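You operate a simulated robot arm through the tools that you are given. There is no shell and no other tool. Be economical: measure what you need, move in short steps, check, and stop when the job is done.

Carry out the task below with a simulated robot arm. There is one attempt and no reset: what you move stays moved.

TASK
Strike the measuring box level and tip it into the blue bucket.
Fine: use the teal bar; bar and box go back. Set down upright: teal bar.

It is judged by the outcome, as a careful person would: the job done as asked, and still so three seconds after it is handed in. It fails if anything else is knocked over, pushed out of place, dropped, spilled or broken.

THE ROBOT
A 7-joint arm with a two-finger parallel gripper on a trunk, on a base that drives. Base frame: it is fixed to the floor where the robot stands at the start and does not move with it; the origin is under the middle of the robot, x ahead of it, y to its left, z up; the surface under the hand at the start is at about z = 80. Readings come in cm, degrees, newtons and seconds.
With the tool pointing down near the work surface it reaches from about 46 to 92 cm from the robot's upright axis, wherever it stands. Its first joint turns from -115.0 to 115.0 degrees. Payload 3.91 kg.
The tool frame sits at the grasp point between the pads (the TCP): z along the fingers, y along the line on which they close. The tips reach 3 cm beyond it. The gripper opens to 11 cm. The fingers are 2 cm wide and 1 cm thick; the gripper's body (4.8 by 11.2 cm) begins 5.5 cm behind the TCP.
Orientation is told as [roll, pitch, yaw] about the base's x, y, z axes, in that order, counted from this pose: with the fingers straight down and closing along the base's y, the tool's x points along the base's -x, its y along +y and its z along -z.

THE INTERFACE
- The arm moves only by the tool apply_moves. Its argument "series" is a list of rows, each a list of 7 numbers: the turn, a rotation vector about the base's x, y, z in rad, then the shift along the base's x, y, z in cm, then the closure in counts, from 0 (fully open) to 255 (shut). In form: [[wx, wy, wz, x, y, z, fingers], ...]. A call has 1 to 8 rows; each row shifts and turns the commanded pose from where the row before left it. Each row takes 0.2 s and may step no farther than 5 cm and 8.6 degrees from the row before; otherwise, or with a gripper value out of range, the whole call is refused. A pose out of reach is approached as far as the arm can. The call stops where the force on the tool passes 90 N (or 10 N more than at its start, if that is more) or the arm is blocked; 0.2 s more then pass. The fingers move at their own pace (about 15.3 cm/s each) and stop on an object; they squeeze with about 40 N. The grip force told is the motor's: it shows also when the fingers shut on nothing. Time passes only in rows, and 0.2 s behind the last, so rows that do not move let the fingers close. It gives the time, the measured TCP pose, the force on the tool (base axes), the opening and the grip force at its end, in the units of the frame above (readings bear some noise), with the torque about the TCP (base axes, N m) and any sound that the robot's microphone picked up, and new pictures: "pictures" is both (left out), scene, wrist or none.
- Cameras (640 x 400 px; columns grow to the right, rows downward): "scene" is now at [22.69, 13.96, 143.09]; the picture's right is [-0.72, -0.69, 0.01], its down [-0.37, 0.38, -0.85] and it looks along [0.59, -0.61, -0.53] (base axes); focal length 242 px, centre (320, 200). "wrist" rides on the gripper at [7.3, 1.7, -10.3] in the tool frame; the picture's right is [-0.23, 0.97, 0.00], its down [-0.76, -0.18, -0.62] and it looks along [-0.61, -0.14, 0.78] (tool axes); focal length 222 px, centre (320, 200).
- slide_trunk(by): slides the trunk up (or, below 0, down) by that many cm; the arm and the scene camera ride with it, the base frame stays. It gives what a move gives, with no picture.
- drive_base(legs): drives the robot by 1 to 6 legs, each [ahead, left, turn to the left] in cm, cm and degrees, along the robot's own axes; the way and the turn of a leg run together, so that a leg with both is an arc; at most 150 cm and 180 degrees a leg. The arm and the cameras ride along, it lands a little off, and it stops where it bumps. It gives what a move gives, and a new picture of the scene camera.
- pan_tilt(pan, tilt): turns the head with the scene camera to pan (to the left, within 80 degrees either way) and tilt (down, from -29 to 69), counted from straight ahead of the robot. It gives what a move gives, and a new picture of the scene camera.
- point_at(camera, pixels): there is no depth. For up to 12 entries [column, row, z] of the newest picture of that camera ("zoom" is the newest enlarged one), the place [x, y] in the base frame at which the ray of that pixel passes the height z, good to about 0.2 cm, but the place of the scene camera against the robot may be out by one fixed shift of up to 1.8 cm in any direction. It takes no simulated time.
- enlarge(camera, box): a new picture of the part [left, top, right, bottom] of that camera's present view, enlarged. It takes no simulated time.
- close_job(): hands the job in; it is judged then, once.

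Go step by step. Measure first, check grasps and placings, and put right what went wrong. The budget is 80 turns and 260 pictures, counting those below and the enlarged ones. Unless the task says otherwise, let go and move clear before handing in, and close with one line.

The tools are called after ">>>" as a command line: name --pt "numbers of a row" for each row, then --argument value for the rest, lists and objects as JSON in quotes. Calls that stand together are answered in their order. apply_moves: Moves the arm, as the interface text tells. Its arguments: {"type":"object","properties":{"series":{"type":"array","items":{"type":"array","items":{"type":"number"}}},"pictures":{"type":"string","enum":["both","scene","wrist","none"]}},"required":["series"]} The other tools are called the same way: slide_trunk (by) slides the trunk up or down; drive_base (legs) drives the base; pan_tilt (pan, tilt) turns the head that bears the scene camera; point_at (camera, pixels) gives the place at which the rays of pixels pass given heights; enlarge (camera, box) takes an enlarged picture of a part of a camera's view; close_job () hands the job in.

At the start:

```text
time_s: 0.0
tcp_pos: [53.35, -15.94, 127.49]
orientation: [0.0, 0.1, 0.0]
ft_force: [0.3, 0.1, -0.8]
ft_torque: [0.03, -0.01, -0.01]
finger_gap: 10.98
grip_force: 0.0
trunk travel left (down, up): [-75.0, 24.0]
robot x, y, heading: [-0.26, 0.03, 0.1]
head pan, tilt: [-46.2, 31.5]
```

scene: 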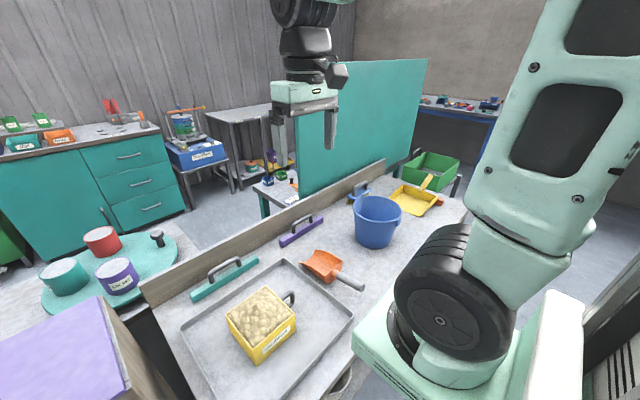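
wrist: 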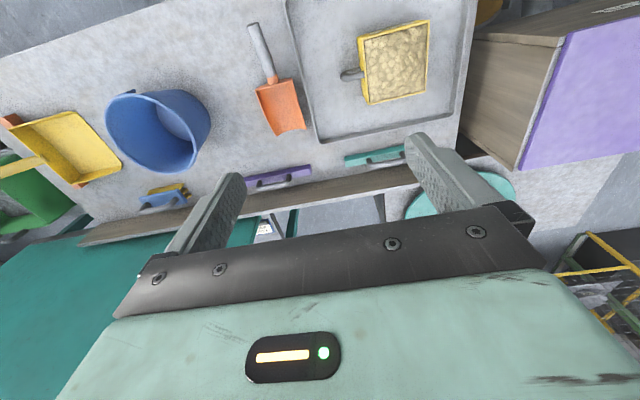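

The scene shows the heaped yellow box in a tray (pixel ~262,325), the teal bar with a handle (~225,278) and the blue bucket (~377,220). I'll enlarge these to measure them.

>>> enlarge --camera "scene" --box '[140, 220, 380, 370]'

>>> enlarge --camera "wrist" --box '[230, 0, 480, 190]'

>>> enlarge --camera "scene" --box '[270, 140, 470, 265]'

```text
2.67 times, centred on (260, 295) of scene
```

zoom: 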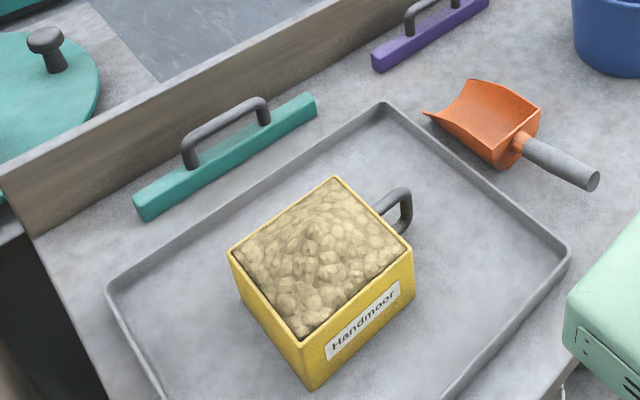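

```text
2.11 times, centred on (355, 95) of wrist
```

zoom: 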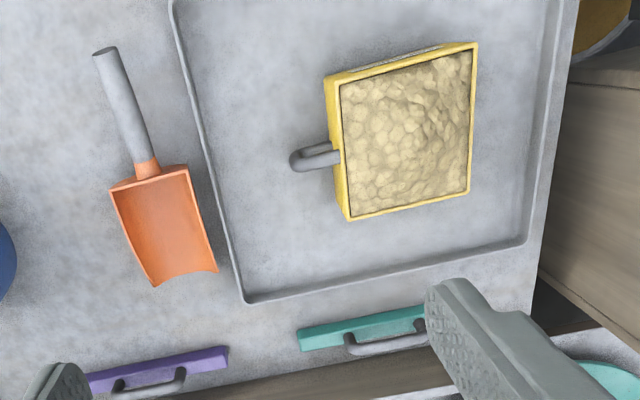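

```text
3.20 times, centred on (370, 202) of scene
```

zoom: 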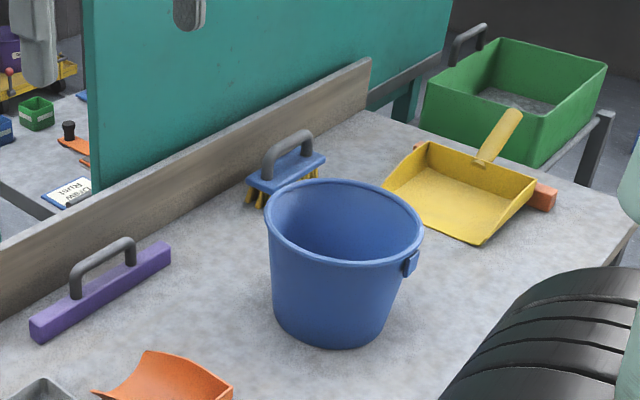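

The box and bar lie in the far-left area. I'll get rough coordinates from the wrist and scene views at a few heights.

>>> point_at --camera "wrist" --pixels '[[363.7, 40.5, 88], [430, 20.6, 88], [425.3, 92.6, 88], [368.4, 104.5, 88], [341, 75, 85], [344, 157, 80], [405, 146, 80], [107, 120, 95], [210, 120, 95], [160, 173, 95], [315, 142, 80], [470, 5, 80]]'

>>> point_at --camera "scene" --pixels '[[266, 287, 88], [227, 314, 88], [253, 347, 88], [295, 310, 88], [257, 386, 80], [259, 259, 82], [190, 295, 82], [193, 302, 80], [357, 209, 95], [400, 213, 95], [378, 245, 80], [377, 195, 95]]'

```text
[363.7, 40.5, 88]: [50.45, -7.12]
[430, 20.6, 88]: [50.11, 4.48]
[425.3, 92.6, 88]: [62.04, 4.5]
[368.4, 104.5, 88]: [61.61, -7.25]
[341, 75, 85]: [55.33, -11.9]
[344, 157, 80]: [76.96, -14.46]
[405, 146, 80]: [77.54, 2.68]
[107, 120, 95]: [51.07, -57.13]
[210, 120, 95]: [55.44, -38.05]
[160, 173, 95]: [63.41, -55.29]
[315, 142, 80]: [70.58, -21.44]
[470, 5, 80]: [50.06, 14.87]
```

```text
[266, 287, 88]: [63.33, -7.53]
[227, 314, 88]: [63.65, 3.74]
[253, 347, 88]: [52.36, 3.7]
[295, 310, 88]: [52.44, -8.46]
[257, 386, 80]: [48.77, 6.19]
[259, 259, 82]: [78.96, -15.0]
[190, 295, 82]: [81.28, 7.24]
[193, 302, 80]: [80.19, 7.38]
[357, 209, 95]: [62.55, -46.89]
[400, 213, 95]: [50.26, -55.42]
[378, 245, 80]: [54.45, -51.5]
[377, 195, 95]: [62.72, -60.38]
```

The box is roughly x 50–62, y −7..4.5 with its handle on the −y side. The bar lies along y at x≈78, so both handles need the fingers closing along x. I'll yaw the tool +90° while moving in for a better look.

>>> apply_moves --pt "0 0 0.148 1.5 -1 -1 0" --pt "0 0 0.148 1.5 -1 -1 0" --pt "0 0 0.148 1.5 -1 -1 0" --pt "0 0 0.148 1.5 -1 -1 0" --pt "0 0 0.148 1.5 -1 -1 0" --pt "0 0 0.148 1.5 -1 -1 0" --pt "0 0 0.148 1.5 0 -1 0" --pt "0 0 0.148 1.5 0 -1 0" --pictures "none"

>>> apply_moves --pt "0 0 0.148 0 0 -1 0" --pt "0 0 0.148 0 0 -1 0" --pt "0 0 0.0908 0 0 -1 0" --pt "0 0 0 0 0 0 0"

```text
time_s: 1.8
tcp_pos: [64.52, -22.0, 119.83]
orientation: [0.1, -0.4, 67.9]
ft_force: [0.8, -0.1, -0.1]
ft_torque: [-0.02, -0.02, 0.02]
finger_gap: 11.01
grip_force: 0.2
trunk travel left (down, up): [-75.0, 24.0]
robot x, y, heading: [0.19, 0.0, -0.1]
head pan, tilt: [-46.2, 31.5]
```

```text
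time_s: 2.8
tcp_pos: [64.63, -22.1, 116.76]
orientation: [-0.1, -0.3, 90.2]
ft_force: [0.9, -0.6, -0.1]
ft_torque: [0.03, 0.0, -0.02]
finger_gap: 11.01
grip_force: 0.1
trunk travel left (down, up): [-75.0, 24.0]
robot x, y, heading: [0.14, 0.05, -0.0]
head pan, tilt: [-46.2, 31.5]
```

scene: 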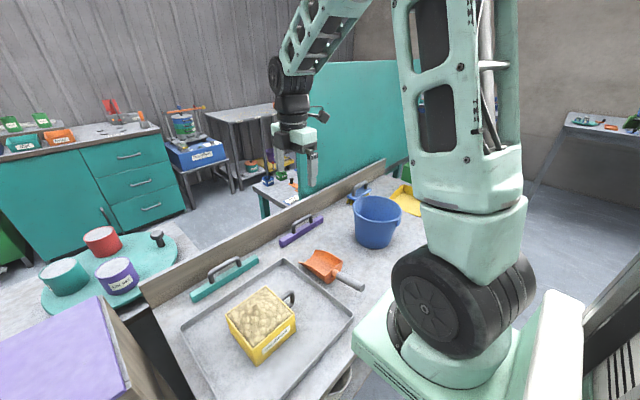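
wrist: 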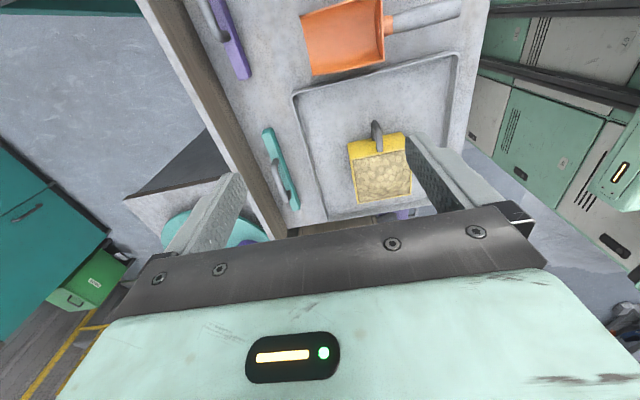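

The yaw worked; box at (378,170) and bar at (280,175) are in the wrist view. I'll enlarge to get precise pixels and use parallax for the heights.

>>> enlarge --camera "wrist" --box '[250, 105, 420, 225]'

```text
3.33 times, centred on (335, 165) of wrist
```

zoom: 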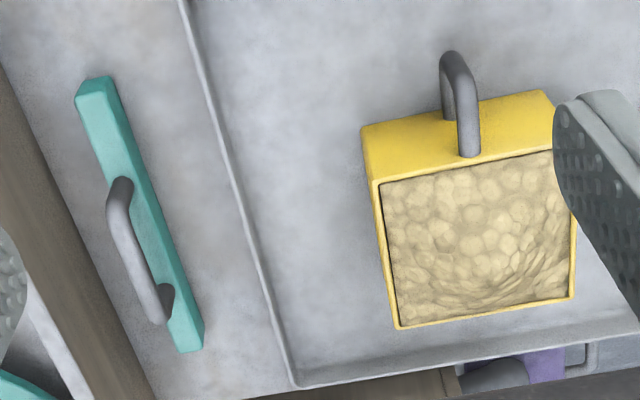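

>>> point_at --camera "zoom" --pixels '[[375, 182, 88], [398, 327, 88], [572, 297, 88], [361, 128, 80.5], [545, 90, 80.5], [375, 182, 91], [398, 327, 91], [572, 297, 91], [450, 55, 88], [470, 150, 88], [450, 55, 85], [470, 150, 85]]'

>>> point_at --camera "zoom" --pixels '[[76, 98, 80], [110, 78, 82], [203, 348, 82], [180, 352, 80], [76, 98, 82], [125, 185, 87], [160, 318, 87], [125, 185, 85], [160, 318, 85], [290, 385, 81], [185, 0, 81]]'

```text
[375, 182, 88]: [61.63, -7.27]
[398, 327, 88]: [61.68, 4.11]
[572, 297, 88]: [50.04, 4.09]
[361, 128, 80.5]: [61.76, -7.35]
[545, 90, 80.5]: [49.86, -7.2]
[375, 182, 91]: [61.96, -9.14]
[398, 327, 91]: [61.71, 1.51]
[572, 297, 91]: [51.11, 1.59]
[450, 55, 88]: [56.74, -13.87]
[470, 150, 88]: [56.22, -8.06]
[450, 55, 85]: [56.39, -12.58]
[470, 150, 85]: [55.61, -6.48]
```

```text
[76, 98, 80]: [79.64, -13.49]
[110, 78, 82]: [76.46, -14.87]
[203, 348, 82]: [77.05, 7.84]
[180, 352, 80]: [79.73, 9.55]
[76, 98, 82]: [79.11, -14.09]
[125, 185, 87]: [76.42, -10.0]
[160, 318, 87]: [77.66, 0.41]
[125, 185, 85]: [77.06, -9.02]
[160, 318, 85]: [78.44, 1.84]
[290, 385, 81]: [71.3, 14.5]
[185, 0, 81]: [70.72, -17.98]
```

Rim height z≈88 agrees between the views, giving box x 49.9–61.7, y −7.3..4.1, and the bar is centred near (78,−3.5). I'll move above the bar handle with the fingers partly closed.

>>> apply_moves --pt "0 0 0 2.7 3.7 0 150" --pt "0 0 0 2.7 3.7 0 150" --pt "0 0 0 2.7 3.7 0 150" --pt "0 0 0 2.7 3.7 0 150" --pt "0 0 0 2.5 3.7 0 150" --pt "0 0 0 0 0 -4.5 150" --pt "0 0 0 0 0 -4.5 150" --pt "0 0 0 0 0 -4.5 150"

>>> point_at --camera "scene" --pixels '[[260, 250, 80]]'

```text
time_s: 4.6
tcp_pos: [77.64, -3.53, 103.17]
orientation: [0.0, -0.4, 89.9]
ft_force: [-0.6, -0.7, 0.2]
ft_torque: [0.01, -0.02, 0.0]
finger_gap: 4.5
grip_force: 0.1
trunk travel left (down, up): [-75.0, 24.0]
robot x, y, heading: [-0.22, -0.13, -0.0]
head pan, tilt: [-46.2, 31.5]
```

scene: 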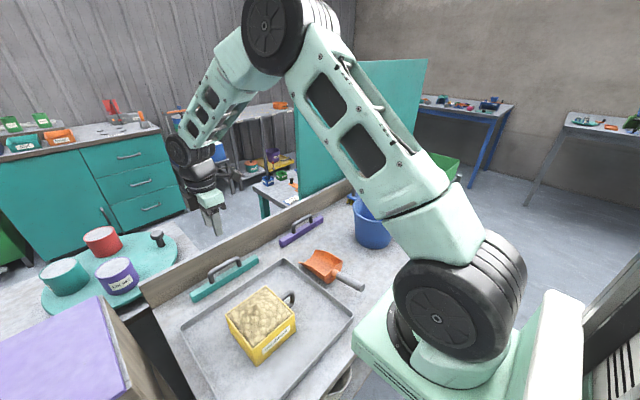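
wrist: 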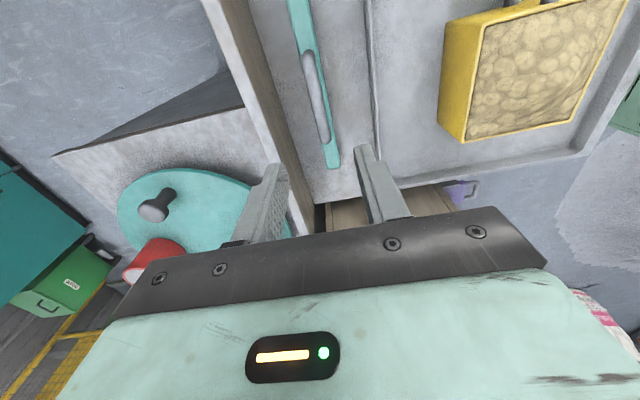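

```text
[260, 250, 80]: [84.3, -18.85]
```

>>> enlarge --camera "wrist" --box '[210, 0, 450, 150]'

```text
2.67 times, centred on (330, 75) of wrist
```

zoom: 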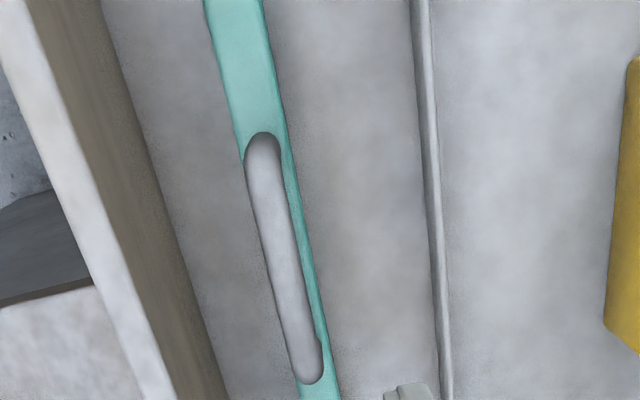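

>>> point_at --camera "zoom" --pixels '[[165, 200, 80], [215, 370, 80], [258, 133, 87], [312, 380, 87], [258, 133, 85], [312, 380, 85], [280, 255, 87], [232, 120, 82], [277, 80, 82], [299, 395, 82], [339, 395, 82], [95, 200, 88]]'

```text
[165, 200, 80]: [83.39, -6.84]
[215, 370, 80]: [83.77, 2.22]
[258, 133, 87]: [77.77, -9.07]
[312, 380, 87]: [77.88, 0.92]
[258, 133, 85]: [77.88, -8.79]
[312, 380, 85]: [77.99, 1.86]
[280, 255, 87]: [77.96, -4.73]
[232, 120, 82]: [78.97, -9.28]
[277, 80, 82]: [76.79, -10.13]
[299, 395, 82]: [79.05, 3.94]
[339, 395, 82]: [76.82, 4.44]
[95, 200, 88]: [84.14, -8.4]
```

Bar is centred at x≈77.9 with the handle at y≈−3.7, and the board face is at x 83.5, which leaves room for the fingers. I'll descend to just above the handle and look.

>>> apply_moves --pt "0 0 0 0.2 -0.1 -4.5 150" --pt "0 0 0 0 0 -4.5 150" --pt "0 0 0 0 0 -3 150" --pt "0 0 0 0 0 0 150"

>>> enlarge --camera "wrist" --box '[240, 80, 440, 205]'

>>> enlarge --camera "scene" --box '[160, 200, 320, 300]'

```text
time_s: 5.6
tcp_pos: [78.17, -3.74, 91.21]
orientation: [0.0, -0.3, 90.0]
ft_force: [-0.8, 0.0, 0.7]
ft_torque: [0.0, 0.05, -0.01]
finger_gap: 4.53
grip_force: 0.0
trunk travel left (down, up): [-75.0, 24.0]
robot x, y, heading: [0.18, -0.22, -0.2]
head pan, tilt: [-46.2, 31.5]
```

scene: 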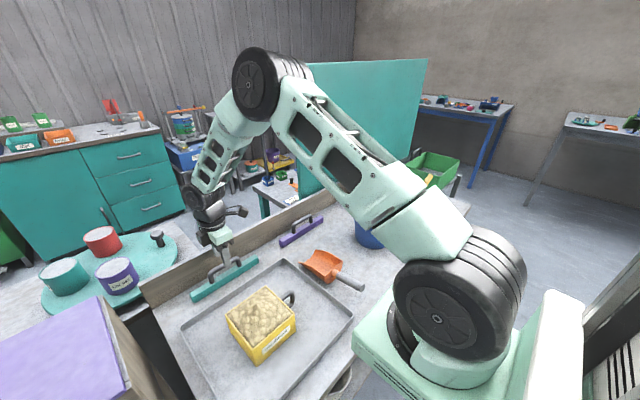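
wrist: 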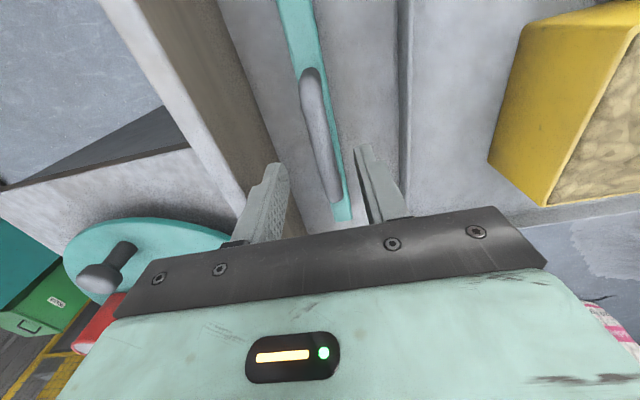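

```text
3.20 times, centred on (340, 142) of wrist
```

zoom: 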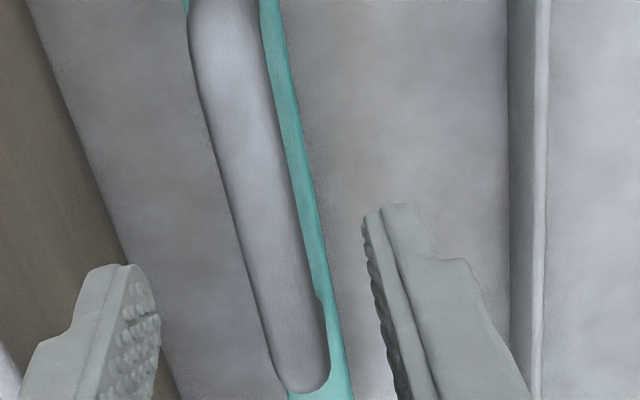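

```text
4.00 times, centred on (240, 250) of scene
```

zoom: 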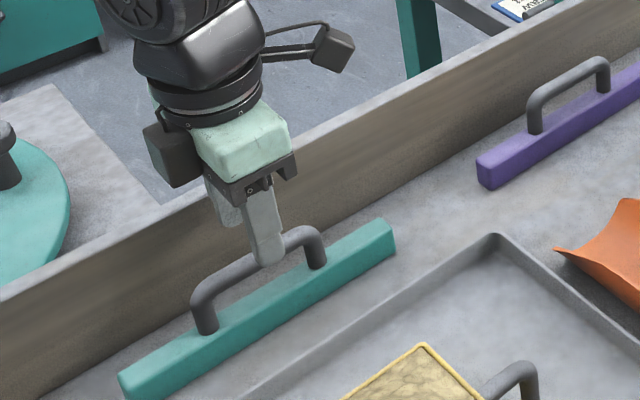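

>>> point_at --camera "wrist" --pixels '[[341, 201.4, 89], [341, 201.4, 88], [341, 201.4, 87], [341, 201.4, 86], [341, 201.4, 85], [309, 68, 89], [309, 68, 88], [309, 68, 87], [309, 68, 86], [309, 68, 85], [349, 218, 82], [337, 218, 82]]'

```text
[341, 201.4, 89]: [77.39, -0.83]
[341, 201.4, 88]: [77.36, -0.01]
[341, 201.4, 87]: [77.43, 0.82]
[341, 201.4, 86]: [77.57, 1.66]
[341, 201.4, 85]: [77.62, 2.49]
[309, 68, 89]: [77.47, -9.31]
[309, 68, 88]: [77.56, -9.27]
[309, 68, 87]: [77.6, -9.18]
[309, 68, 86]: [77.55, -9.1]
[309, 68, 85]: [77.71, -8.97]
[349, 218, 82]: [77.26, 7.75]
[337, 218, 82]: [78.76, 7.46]
```

Handle top is z≈87 from the parallax match. I'll descend 4.6 cm to TCP ≈86.6 and close.

>>> apply_moves --pt "0 0 0 -0.4 -0.3 -2.5 150" --pt "0 0 0 0 0 -2.2 150" --pt "0 0 0 0 0 0 150" --pt "0 0 0 0 0 0 255" --pt "0 0 0 0 0 0 255" --pt "0 0 0 0 0 0 255"

>>> enlarge --camera "scene" --box '[160, 200, 320, 300]'

```text
time_s: 7.0
tcp_pos: [77.61, -3.94, 86.51]
orientation: [0.1, -0.4, 90.0]
ft_force: [0.6, 0.0, -0.5]
ft_torque: [0.01, 0.01, 0.04]
finger_gap: 1.39
grip_force: 39.9
trunk travel left (down, up): [-75.0, 24.0]
robot x, y, heading: [0.16, 0.3, 0.4]
head pan, tilt: [-46.2, 31.5]
```

scene: 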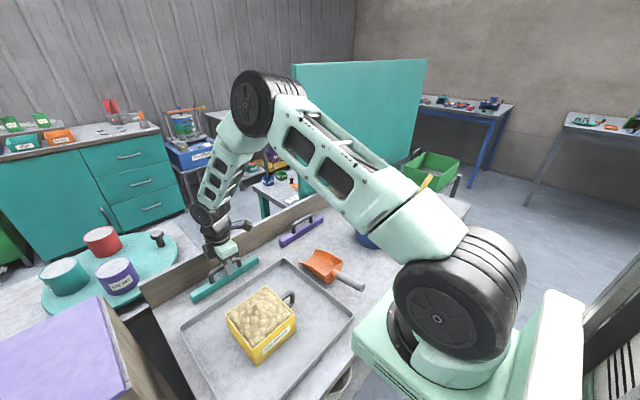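
wrist: 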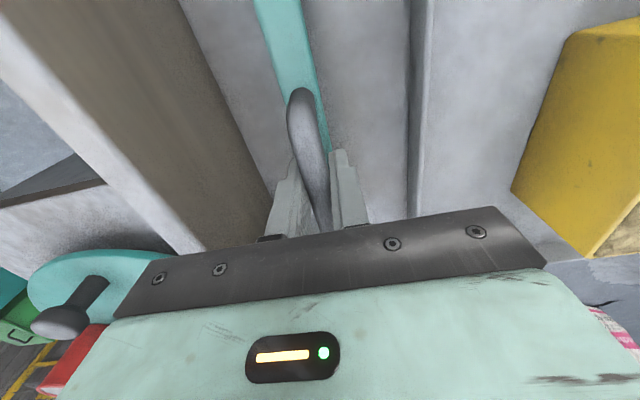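

```text
4.00 times, centred on (240, 250) of scene
```

zoom: 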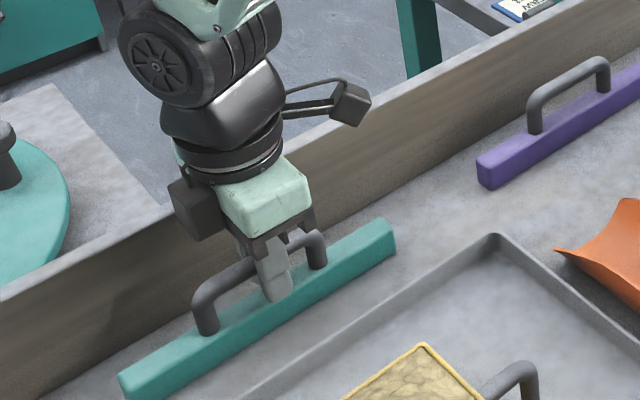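

The bar handle is held (gap 1.39, 40 N); its bottom is 6.5 cm below the TCP. I'll lift it and carry it over the box to just before its near edge.

>>> apply_moves --pt "0 0 0 0 0 2 255" --pt "0 0 0 0 0 4.5 255" --pt "0 0 0 0 0 4.5 255" --pt "0 0 0 0 0 4.5 255" --pt "0 0 0 0 0 4.5 255" --pt "0 0 0 -4.5 0.4 0 255" --pt "0 0 0 -4.5 0.4 0 255" --pt "0 0 0 -4.5 0.4 0 255"

>>> apply_moves --pt "0 0 0 -4.5 0.4 0 255" --pt "0 0 0 -4.5 0.4 0 255" --pt "0 0 0 -4 0 0 255" --pt "0 0 0 -3.3 0 0 255" --pt "0 0 0 0 0 0 255"

>>> enlarge --camera "scene" --box '[140, 220, 380, 370]'

```text
time_s: 8.8
tcp_pos: [63.79, -3.05, 106.69]
orientation: [0.0, -0.4, 89.9]
ft_force: [-0.5, -0.3, -1.5]
ft_torque: [-0.02, 0.05, -0.01]
finger_gap: 1.37
grip_force: 40.1
trunk travel left (down, up): [-75.0, 24.0]
robot x, y, heading: [-0.01, 0.15, -0.1]
head pan, tilt: [-46.2, 31.5]
```

scene: 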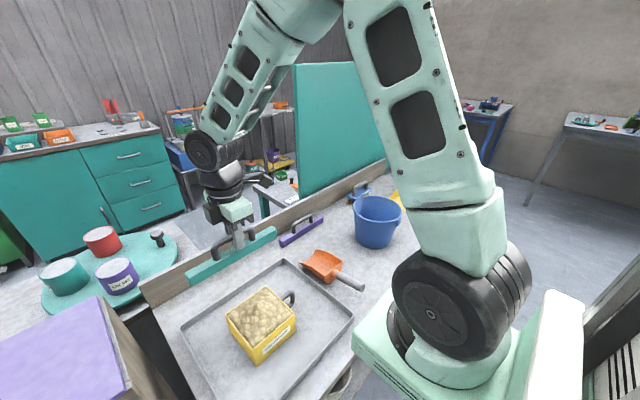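
wrist: 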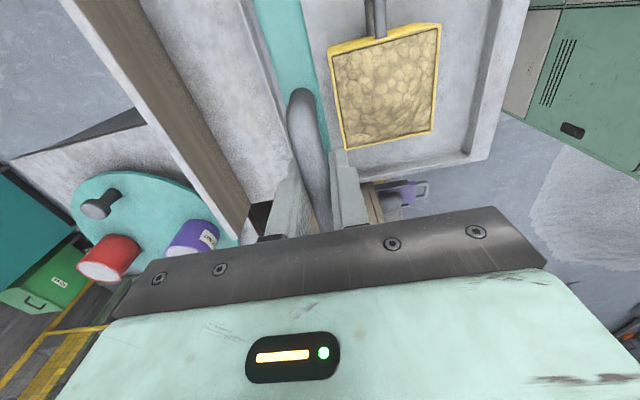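

```text
time_s: 10.0
tcp_pos: [47.84, -1.69, 106.8]
orientation: [0.0, -0.4, 90.0]
ft_force: [0.8, 0.7, -1.8]
ft_torque: [0.0, -0.01, -0.02]
finger_gap: 1.4
grip_force: 40.2
trunk travel left (down, up): [-75.0, 24.0]
robot x, y, heading: [0.18, 0.03, -0.1]
head pan, tilt: [-46.2, 31.5]
```

scene: 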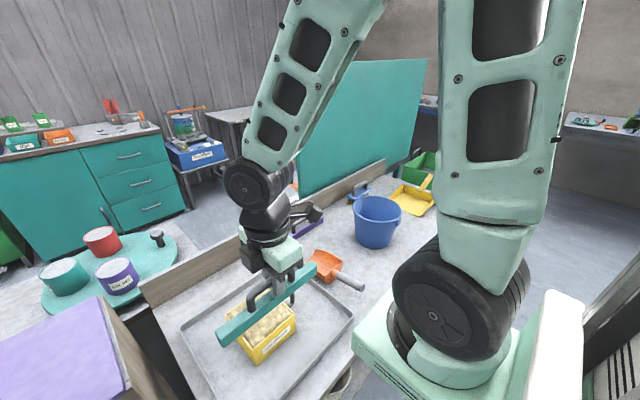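
wrist: 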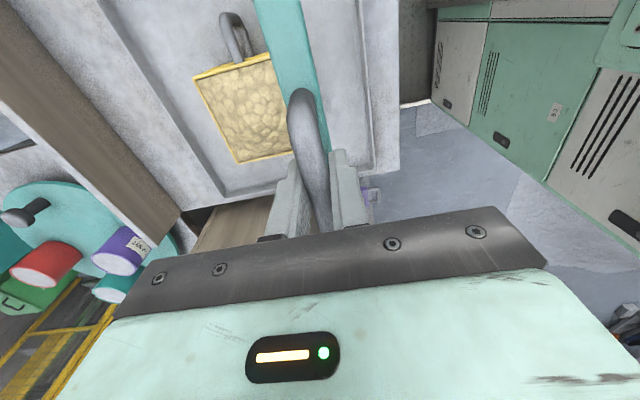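

```text
2.67 times, centred on (260, 295) of scene
```

zoom: 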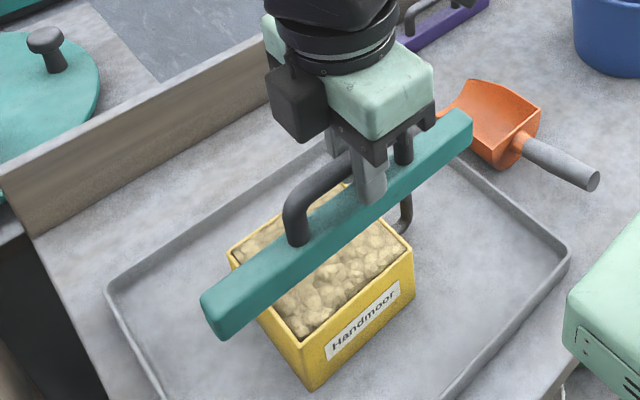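

The bar hangs level across the near side of the box. I'll lower it beside the near wall to the rim height (TCP ≈94.6).

>>> apply_moves --pt "0 0 0 -0.3 0 -4 255" --pt "0 0 0 0 0 -4 255" --pt "0 0 0 0 0 -4 255" --pt "0 0 0 0 0 0 255"

>>> enlarge --camera "scene" --box '[180, 240, 340, 360]'

>>> enlarge --camera "wrist" --box '[150, 0, 400, 180]'

```text
time_s: 11.0
tcp_pos: [48.44, -1.77, 94.99]
orientation: [0.1, -0.5, 90.0]
ft_force: [-1.0, 0.0, -0.7]
ft_torque: [0.01, 0.02, -0.01]
finger_gap: 1.38
grip_force: 39.8
out of reach, approached as far as the arm can: row 1, 2
trunk travel left (down, up): [-75.0, 24.0]
robot x, y, heading: [-0.15, -0.11, -0.1]
head pan, tilt: [-46.2, 31.5]
```

scene: 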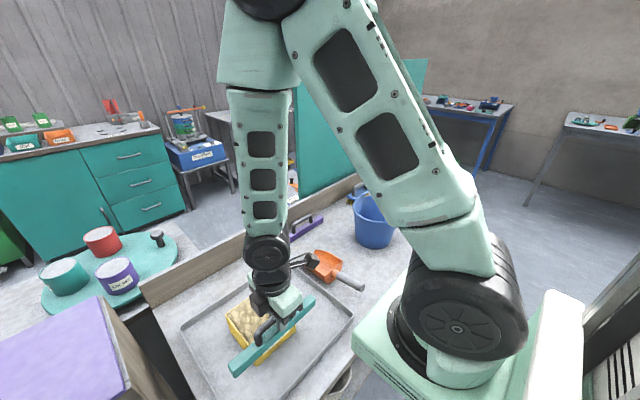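
wrist: 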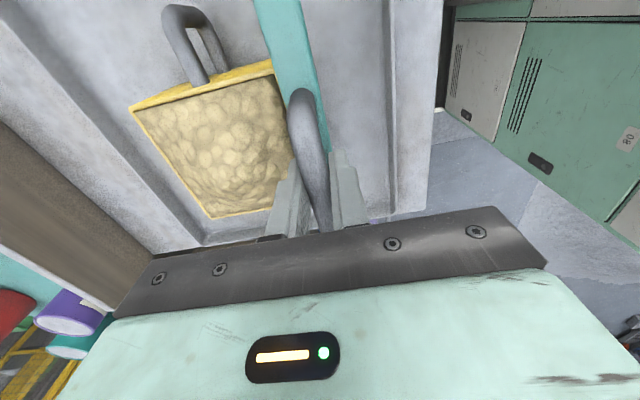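

```text
3.33 times, centred on (260, 300) of scene
```

zoom: 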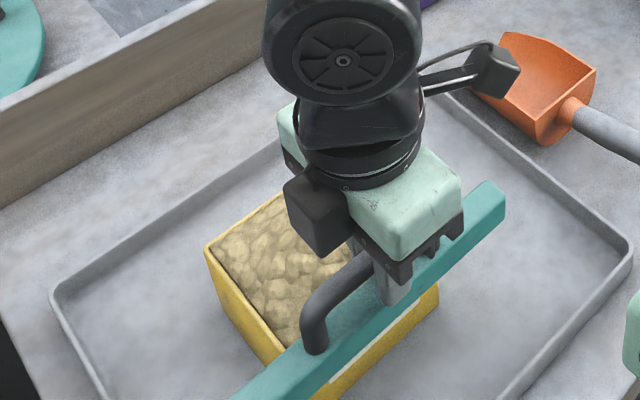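

```text
2.22 times, centred on (275, 90) of wrist
```

zoom: 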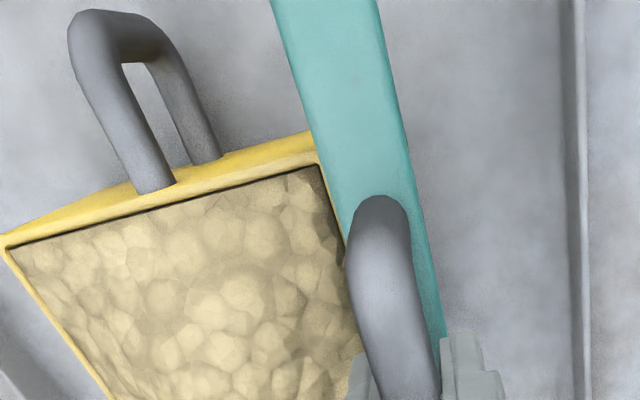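

The bar sits just in front of the near rim with its bottom ≈0.4 cm above it. I'll make a first gentle sweep away from the robot so the excess falls within the tray.

>>> apply_moves --pt "0 0 0 1.1 0 0 255" --pt "0 0 0 1.1 0 0 255" --pt "0 0 0 1.1 0 0 255" --pt "0 0 0 1.1 0 0 255" --pt "0 0 0 1.1 0 0 255" --pt "0 0 0 1.1 0 0 255" --pt "0 0 0 1.1 0 0 255" --pt "0 0 0 1.1 0 0 255"

>>> enlarge --camera "scene" --box '[180, 240, 340, 360]'

```text
time_s: 12.8
tcp_pos: [57.17, -1.44, 94.67]
orientation: [0.1, -0.4, 90.1]
ft_force: [0.2, -0.3, -1.3]
ft_torque: [0.01, 0.01, 0.0]
finger_gap: 1.41
grip_force: 39.7
trunk travel left (down, up): [-75.0, 24.0]
robot x, y, heading: [0.05, -0.26, 0.2]
head pan, tilt: [-46.2, 31.5]
```

scene: 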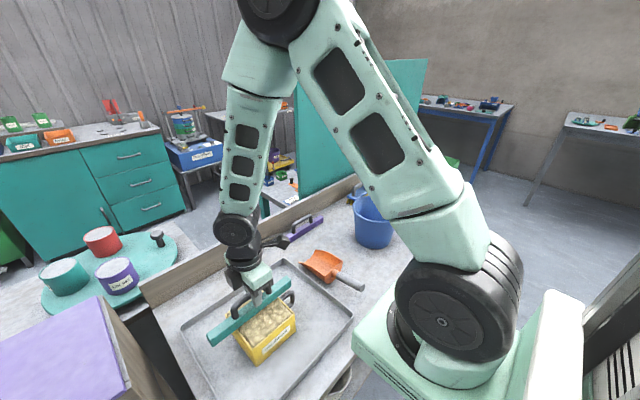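
wrist: 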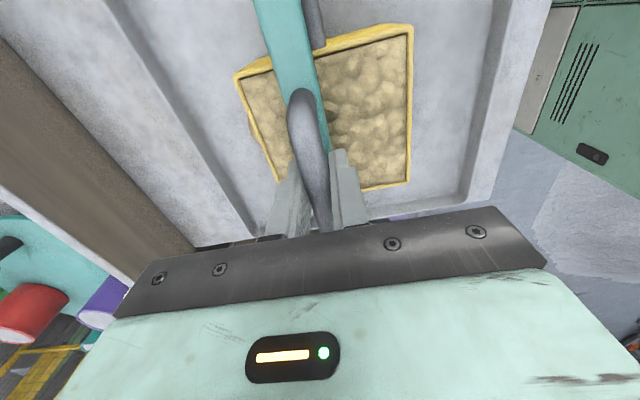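

```text
3.33 times, centred on (260, 300) of scene
```

zoom: 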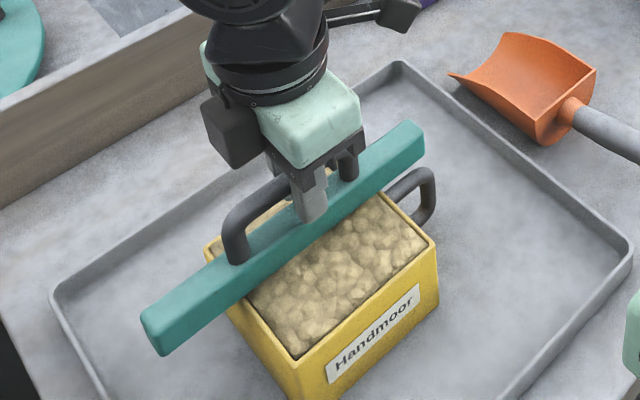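

The sweep is going without resistance, and grain is going over the far rim (wrist 250,120). I'll finish the pass.

>>> apply_moves --pt "0 0 0 1.1 0 0 255" --pt "0 0 0 1.1 0 0 255" --pt "0 0 0 1.1 0 0 255" --pt "0 0 0 1.1 0 0 255" --pt "0 0 0 1.1 0 0 255" --pt "0 0 0 1.1 0 0 255" --pt "0 0 0 1.1 0 0 255" --pt "0 0 0 1 0 0 255"

>>> enlarge --camera "scene" --box '[180, 240, 340, 360]'

>>> enlarge --camera "wrist" --box '[250, 0, 490, 180]'

```text
time_s: 14.6
tcp_pos: [66.02, -1.46, 94.71]
orientation: [0.1, -0.3, 89.9]
ft_force: [0.2, -0.5, -1.4]
ft_torque: [-0.02, -0.01, -0.03]
finger_gap: 1.39
grip_force: 39.9
trunk travel left (down, up): [-75.0, 24.0]
robot x, y, heading: [-0.01, -0.1, -0.1]
head pan, tilt: [-46.2, 31.5]
```

scene: 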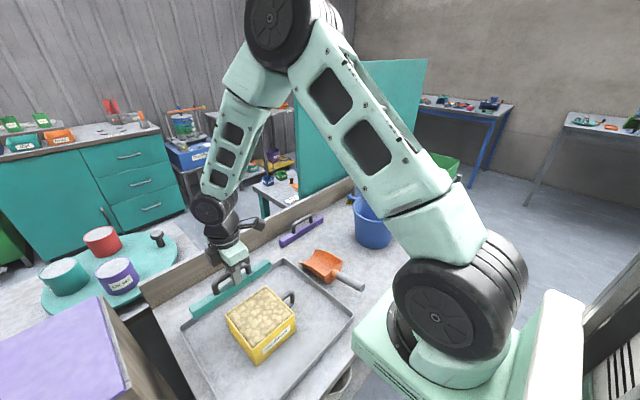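
wrist: 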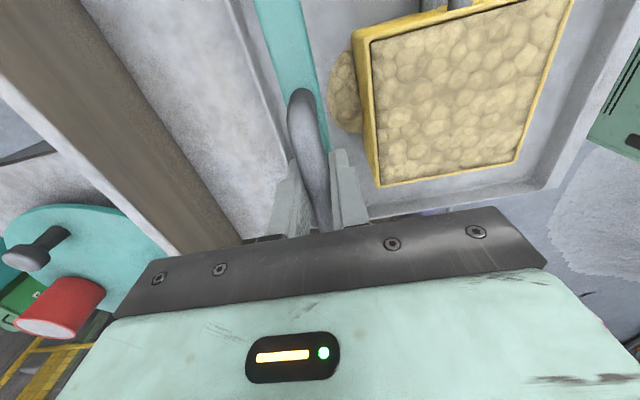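

```text
3.33 times, centred on (260, 300) of scene
```

zoom: 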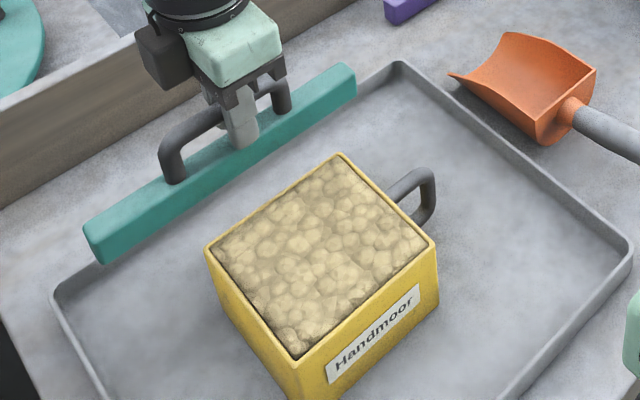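

```text
2.22 times, centred on (370, 90) of wrist
```

zoom: 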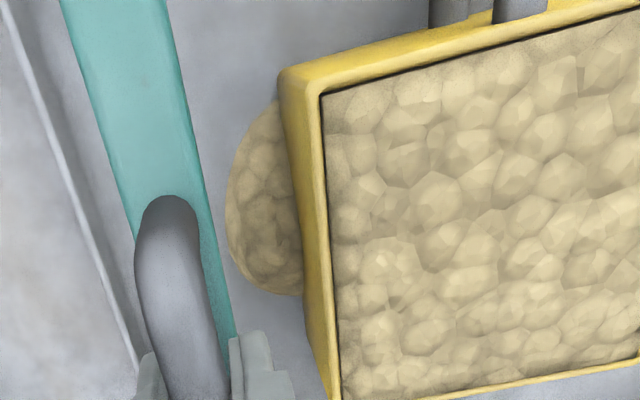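

The surface is level with the rim and the struck-off grain sits in the tray beside the far wall (zoom 265,200). Now I'll return the bar to its place at TCP (77.6,−3.94,86.5).

>>> apply_moves --pt "0 0 0 0 0 3 255" --pt "0 0 0 3.9 -0.83 0 255" --pt "0 0 0 3.9 -0.83 0 255" --pt "0 0 0 3.8 -0.82 0 255" --pt "0 0 0 0 0 -4 255" --pt "0 0 0 0 0 -4 255" --pt "0 0 0 0 0 -2 255" --pt "0 0 0 0 0 0 255"

>>> enlarge --camera "scene" --box '[160, 200, 320, 300]'

```text
time_s: 16.4
tcp_pos: [77.55, -4.09, 87.49]
orientation: [-0.1, -0.4, 90.0]
ft_force: [1.0, 0.8, -2.9]
ft_torque: [0.0, 0.01, -0.03]
finger_gap: 1.4
grip_force: 40.0
trunk travel left (down, up): [-75.0, 24.0]
robot x, y, heading: [0.16, -0.13, 0.1]
head pan, tilt: [-46.2, 31.5]
```

scene: 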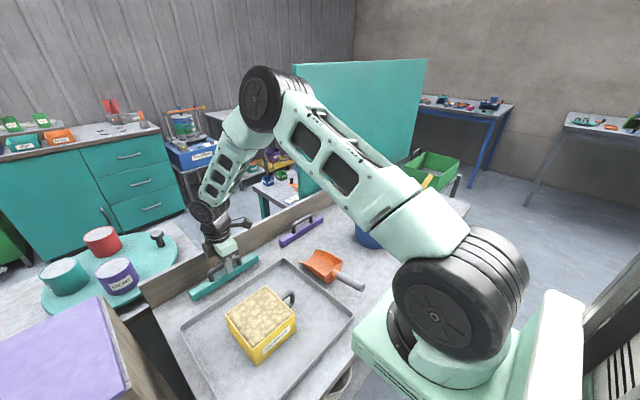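
wrist: 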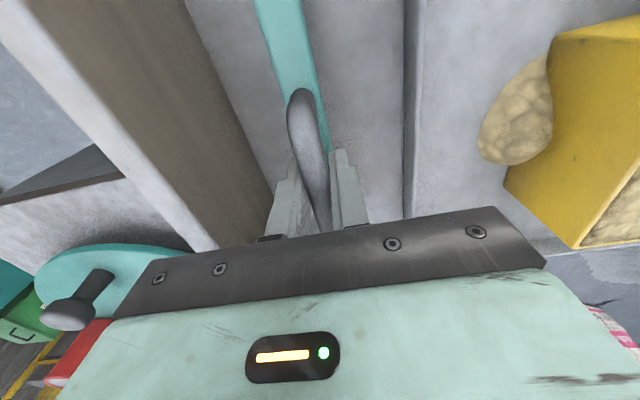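

```text
4.00 times, centred on (240, 250) of scene
```

zoom: 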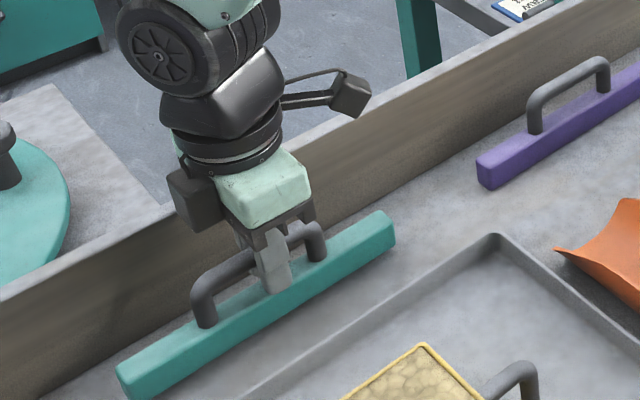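

The bar is about 1 cm above its spot. I'll lower it in small steps, open to 4.5 cm and back straight up.

>>> apply_moves --pt "0 0 0 0 0.1 -0.5 255" --pt "0 0 0 0 0 -0.3 255" --pt "0 0 0 0 0 -0.15 255" --pt "0 0 0 0 0 0 255" --pictures "none"

```text
time_s: 17.4
tcp_pos: [77.48, -3.9, 86.68]
orientation: [0.1, -0.3, 90.0]
ft_force: [0.7, 0.3, -1.4]
ft_torque: [-0.03, -0.01, -0.02]
finger_gap: 1.43
grip_force: 39.8
trunk travel left (down, up): [-75.0, 24.0]
robot x, y, heading: [0.07, 0.22, 0.3]
head pan, tilt: [-46.2, 31.5]
```

>>> apply_moves --pt "0 0 0 0 0 -0.15 255" --pt "0 0 0 0 0 -0.1 255" --pt "0 0 0 0 0 0 255" --pt "0 0 0 0 0 0 150" --pt "0 0 0 0 0 0 150" --pt "0 0 0 0 0 4 150" --pt "0 0 0 0 0 4.5 150" --pt "0 0 0 0 0 4.5 150"

>>> enlarge --camera "scene" --box '[160, 200, 320, 300]'

>>> enlarge --camera "wrist" --box '[250, 0, 490, 180]'

```text
time_s: 19.2
tcp_pos: [77.48, -3.94, 99.43]
orientation: [0.1, -0.4, 90.0]
ft_force: [0.5, 1.1, -0.2]
ft_torque: [-0.03, 0.02, 0.02]
finger_gap: 4.55
grip_force: 0.1
trunk travel left (down, up): [-75.0, 24.0]
robot x, y, heading: [-0.01, -0.19, 0.1]
head pan, tilt: [-46.2, 31.5]
```

scene: 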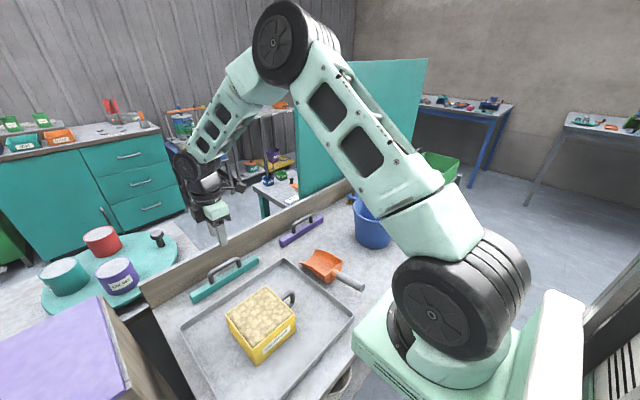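
wrist: 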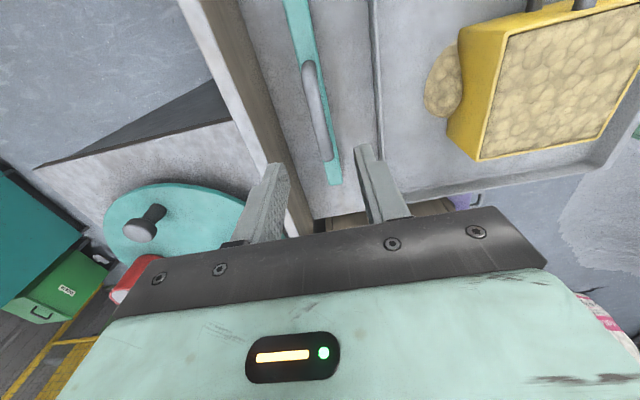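

```text
4.00 times, centred on (240, 250) of scene
```

zoom: 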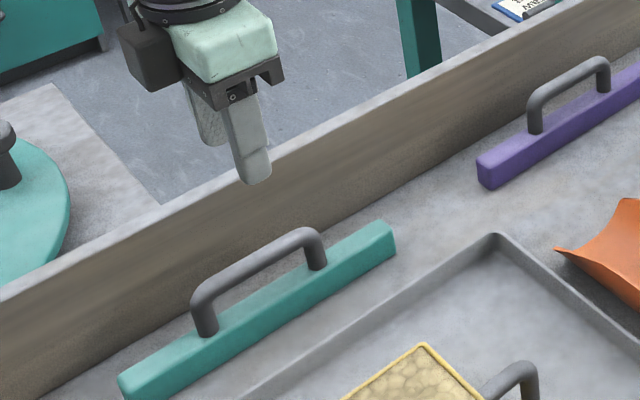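

```text
2.22 times, centred on (370, 90) of wrist
```

zoom: 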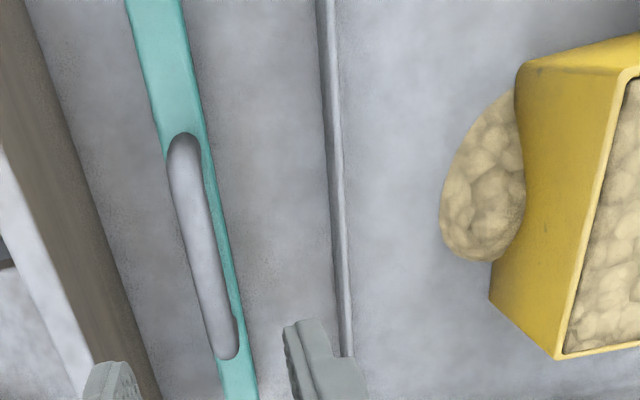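

The bar is back at its original place, upright. Next I'll move above the box handle at about (56.2,−11) to measure it.

>>> apply_moves --pt "0 0 0 -4.3 -1.5 1 150" --pt "0 0 0 -4.3 -1.5 1 150" --pt "0 0 0 -4.3 -1.5 1 150" --pt "0 0 0 -4.3 -1.5 0 150" --pt "0 0 0 -4.2 -1.2 0 150" --pt "0 0 0 0 0 0 150"

>>> enlarge --camera "wrist" --box '[220, 30, 460, 180]'

>>> enlarge --camera "scene" --box '[200, 260, 340, 380]'

```text
time_s: 20.6
tcp_pos: [56.2, -11.05, 102.77]
orientation: [-0.1, -0.4, 90.0]
ft_force: [-0.1, -0.2, -0.6]
ft_torque: [0.01, 0.03, 0.01]
finger_gap: 4.54
grip_force: 0.0
trunk travel left (down, up): [-75.0, 24.0]
robot x, y, heading: [-0.08, -0.2, 0.2]
head pan, tilt: [-46.2, 31.5]
```

scene: 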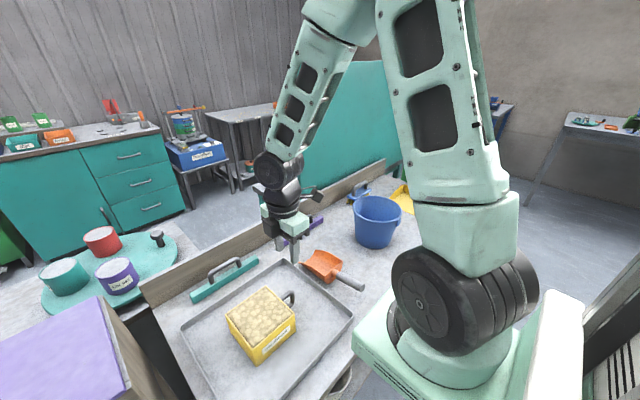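
wrist: 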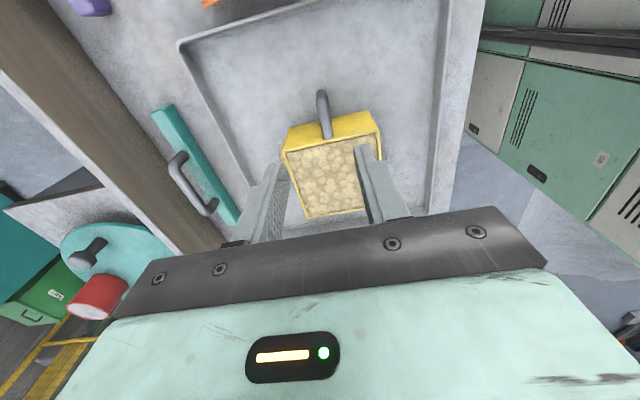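

```text
2.67 times, centred on (340, 105) of wrist
```

zoom: 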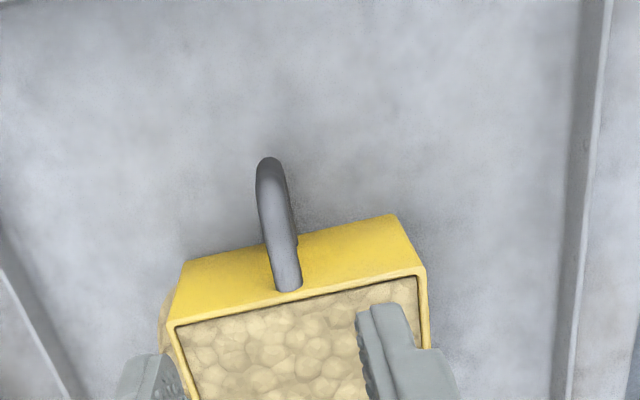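

```text
3.33 times, centred on (270, 320) of scene
```

zoom: 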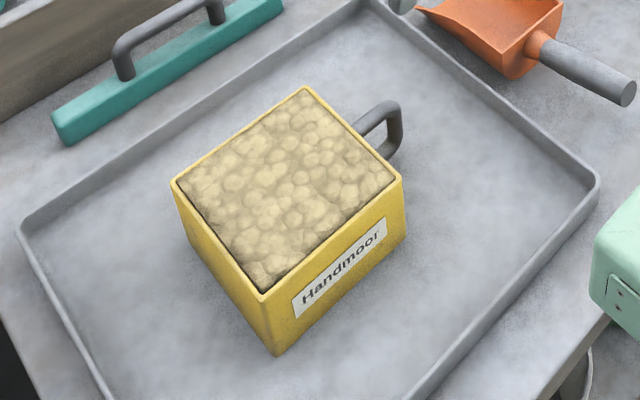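

>>> enlarge --camera "wrist" --box '[280, 70, 400, 145]'

```text
5.33 times, centred on (340, 108) of wrist
```

zoom: 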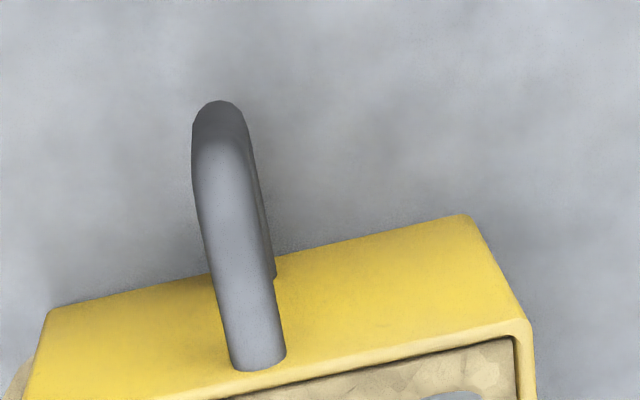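

>>> point_at --camera "zoom" --pixels '[[258, 365, 88], [258, 365, 87], [258, 365, 86], [218, 103, 87], [218, 103, 86], [218, 103, 85], [218, 103, 84], [218, 150, 86], [218, 150, 87], [276, 275, 83], [276, 275, 82], [240, 395, 88]]'

>>> point_at --camera "scene" --pixels '[[290, 291, 87], [295, 298, 86], [293, 305, 83], [286, 293, 87], [355, 215, 95], [400, 212, 95], [377, 230, 95], [378, 196, 95], [365, 240, 80], [392, 240, 80]]'

```text
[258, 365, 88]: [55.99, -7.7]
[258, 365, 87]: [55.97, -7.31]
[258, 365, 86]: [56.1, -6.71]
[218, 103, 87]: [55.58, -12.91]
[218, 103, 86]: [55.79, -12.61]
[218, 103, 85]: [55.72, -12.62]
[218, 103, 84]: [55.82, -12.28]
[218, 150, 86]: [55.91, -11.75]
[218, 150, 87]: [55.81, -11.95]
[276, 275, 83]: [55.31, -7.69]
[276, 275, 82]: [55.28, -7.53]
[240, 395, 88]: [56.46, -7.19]
```

```text
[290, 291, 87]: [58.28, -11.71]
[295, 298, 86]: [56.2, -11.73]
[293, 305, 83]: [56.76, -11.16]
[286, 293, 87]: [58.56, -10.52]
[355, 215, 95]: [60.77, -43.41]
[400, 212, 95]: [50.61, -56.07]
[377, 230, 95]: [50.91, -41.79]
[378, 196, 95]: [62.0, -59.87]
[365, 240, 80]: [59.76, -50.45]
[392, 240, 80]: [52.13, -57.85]
```

The handle spans y −7.3..−12.6, z 82–87, x≈55.9. I'll measure the bucket rim again with better pixels before grasping.

>>> enlarge --camera "scene" --box '[320, 165, 440, 265]'

>>> point_at --camera "zoom" --pixels '[[320, 200, 95]]'

```text
4.00 times, centred on (380, 215) of scene
```

zoom: 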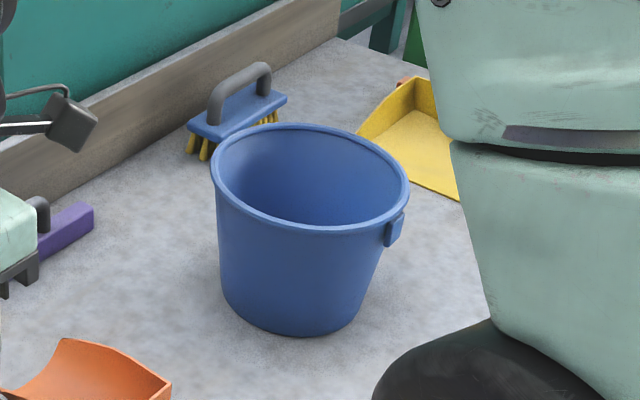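

```text
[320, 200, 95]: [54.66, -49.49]
```

>>> point_at --camera "zoom" --pixels '[[210, 170, 95], [410, 190, 95], [300, 123, 95], [318, 232, 95], [210, 170, 97], [410, 190, 97], [300, 123, 97], [318, 232, 97], [220, 285, 80], [358, 315, 80], [290, 337, 80]]'

```text
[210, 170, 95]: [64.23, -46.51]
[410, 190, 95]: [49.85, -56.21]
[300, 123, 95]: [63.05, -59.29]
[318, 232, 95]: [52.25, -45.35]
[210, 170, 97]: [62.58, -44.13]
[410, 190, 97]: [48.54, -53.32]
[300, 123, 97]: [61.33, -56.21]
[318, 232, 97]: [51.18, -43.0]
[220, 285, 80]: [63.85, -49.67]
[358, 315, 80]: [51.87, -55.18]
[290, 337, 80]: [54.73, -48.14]
```

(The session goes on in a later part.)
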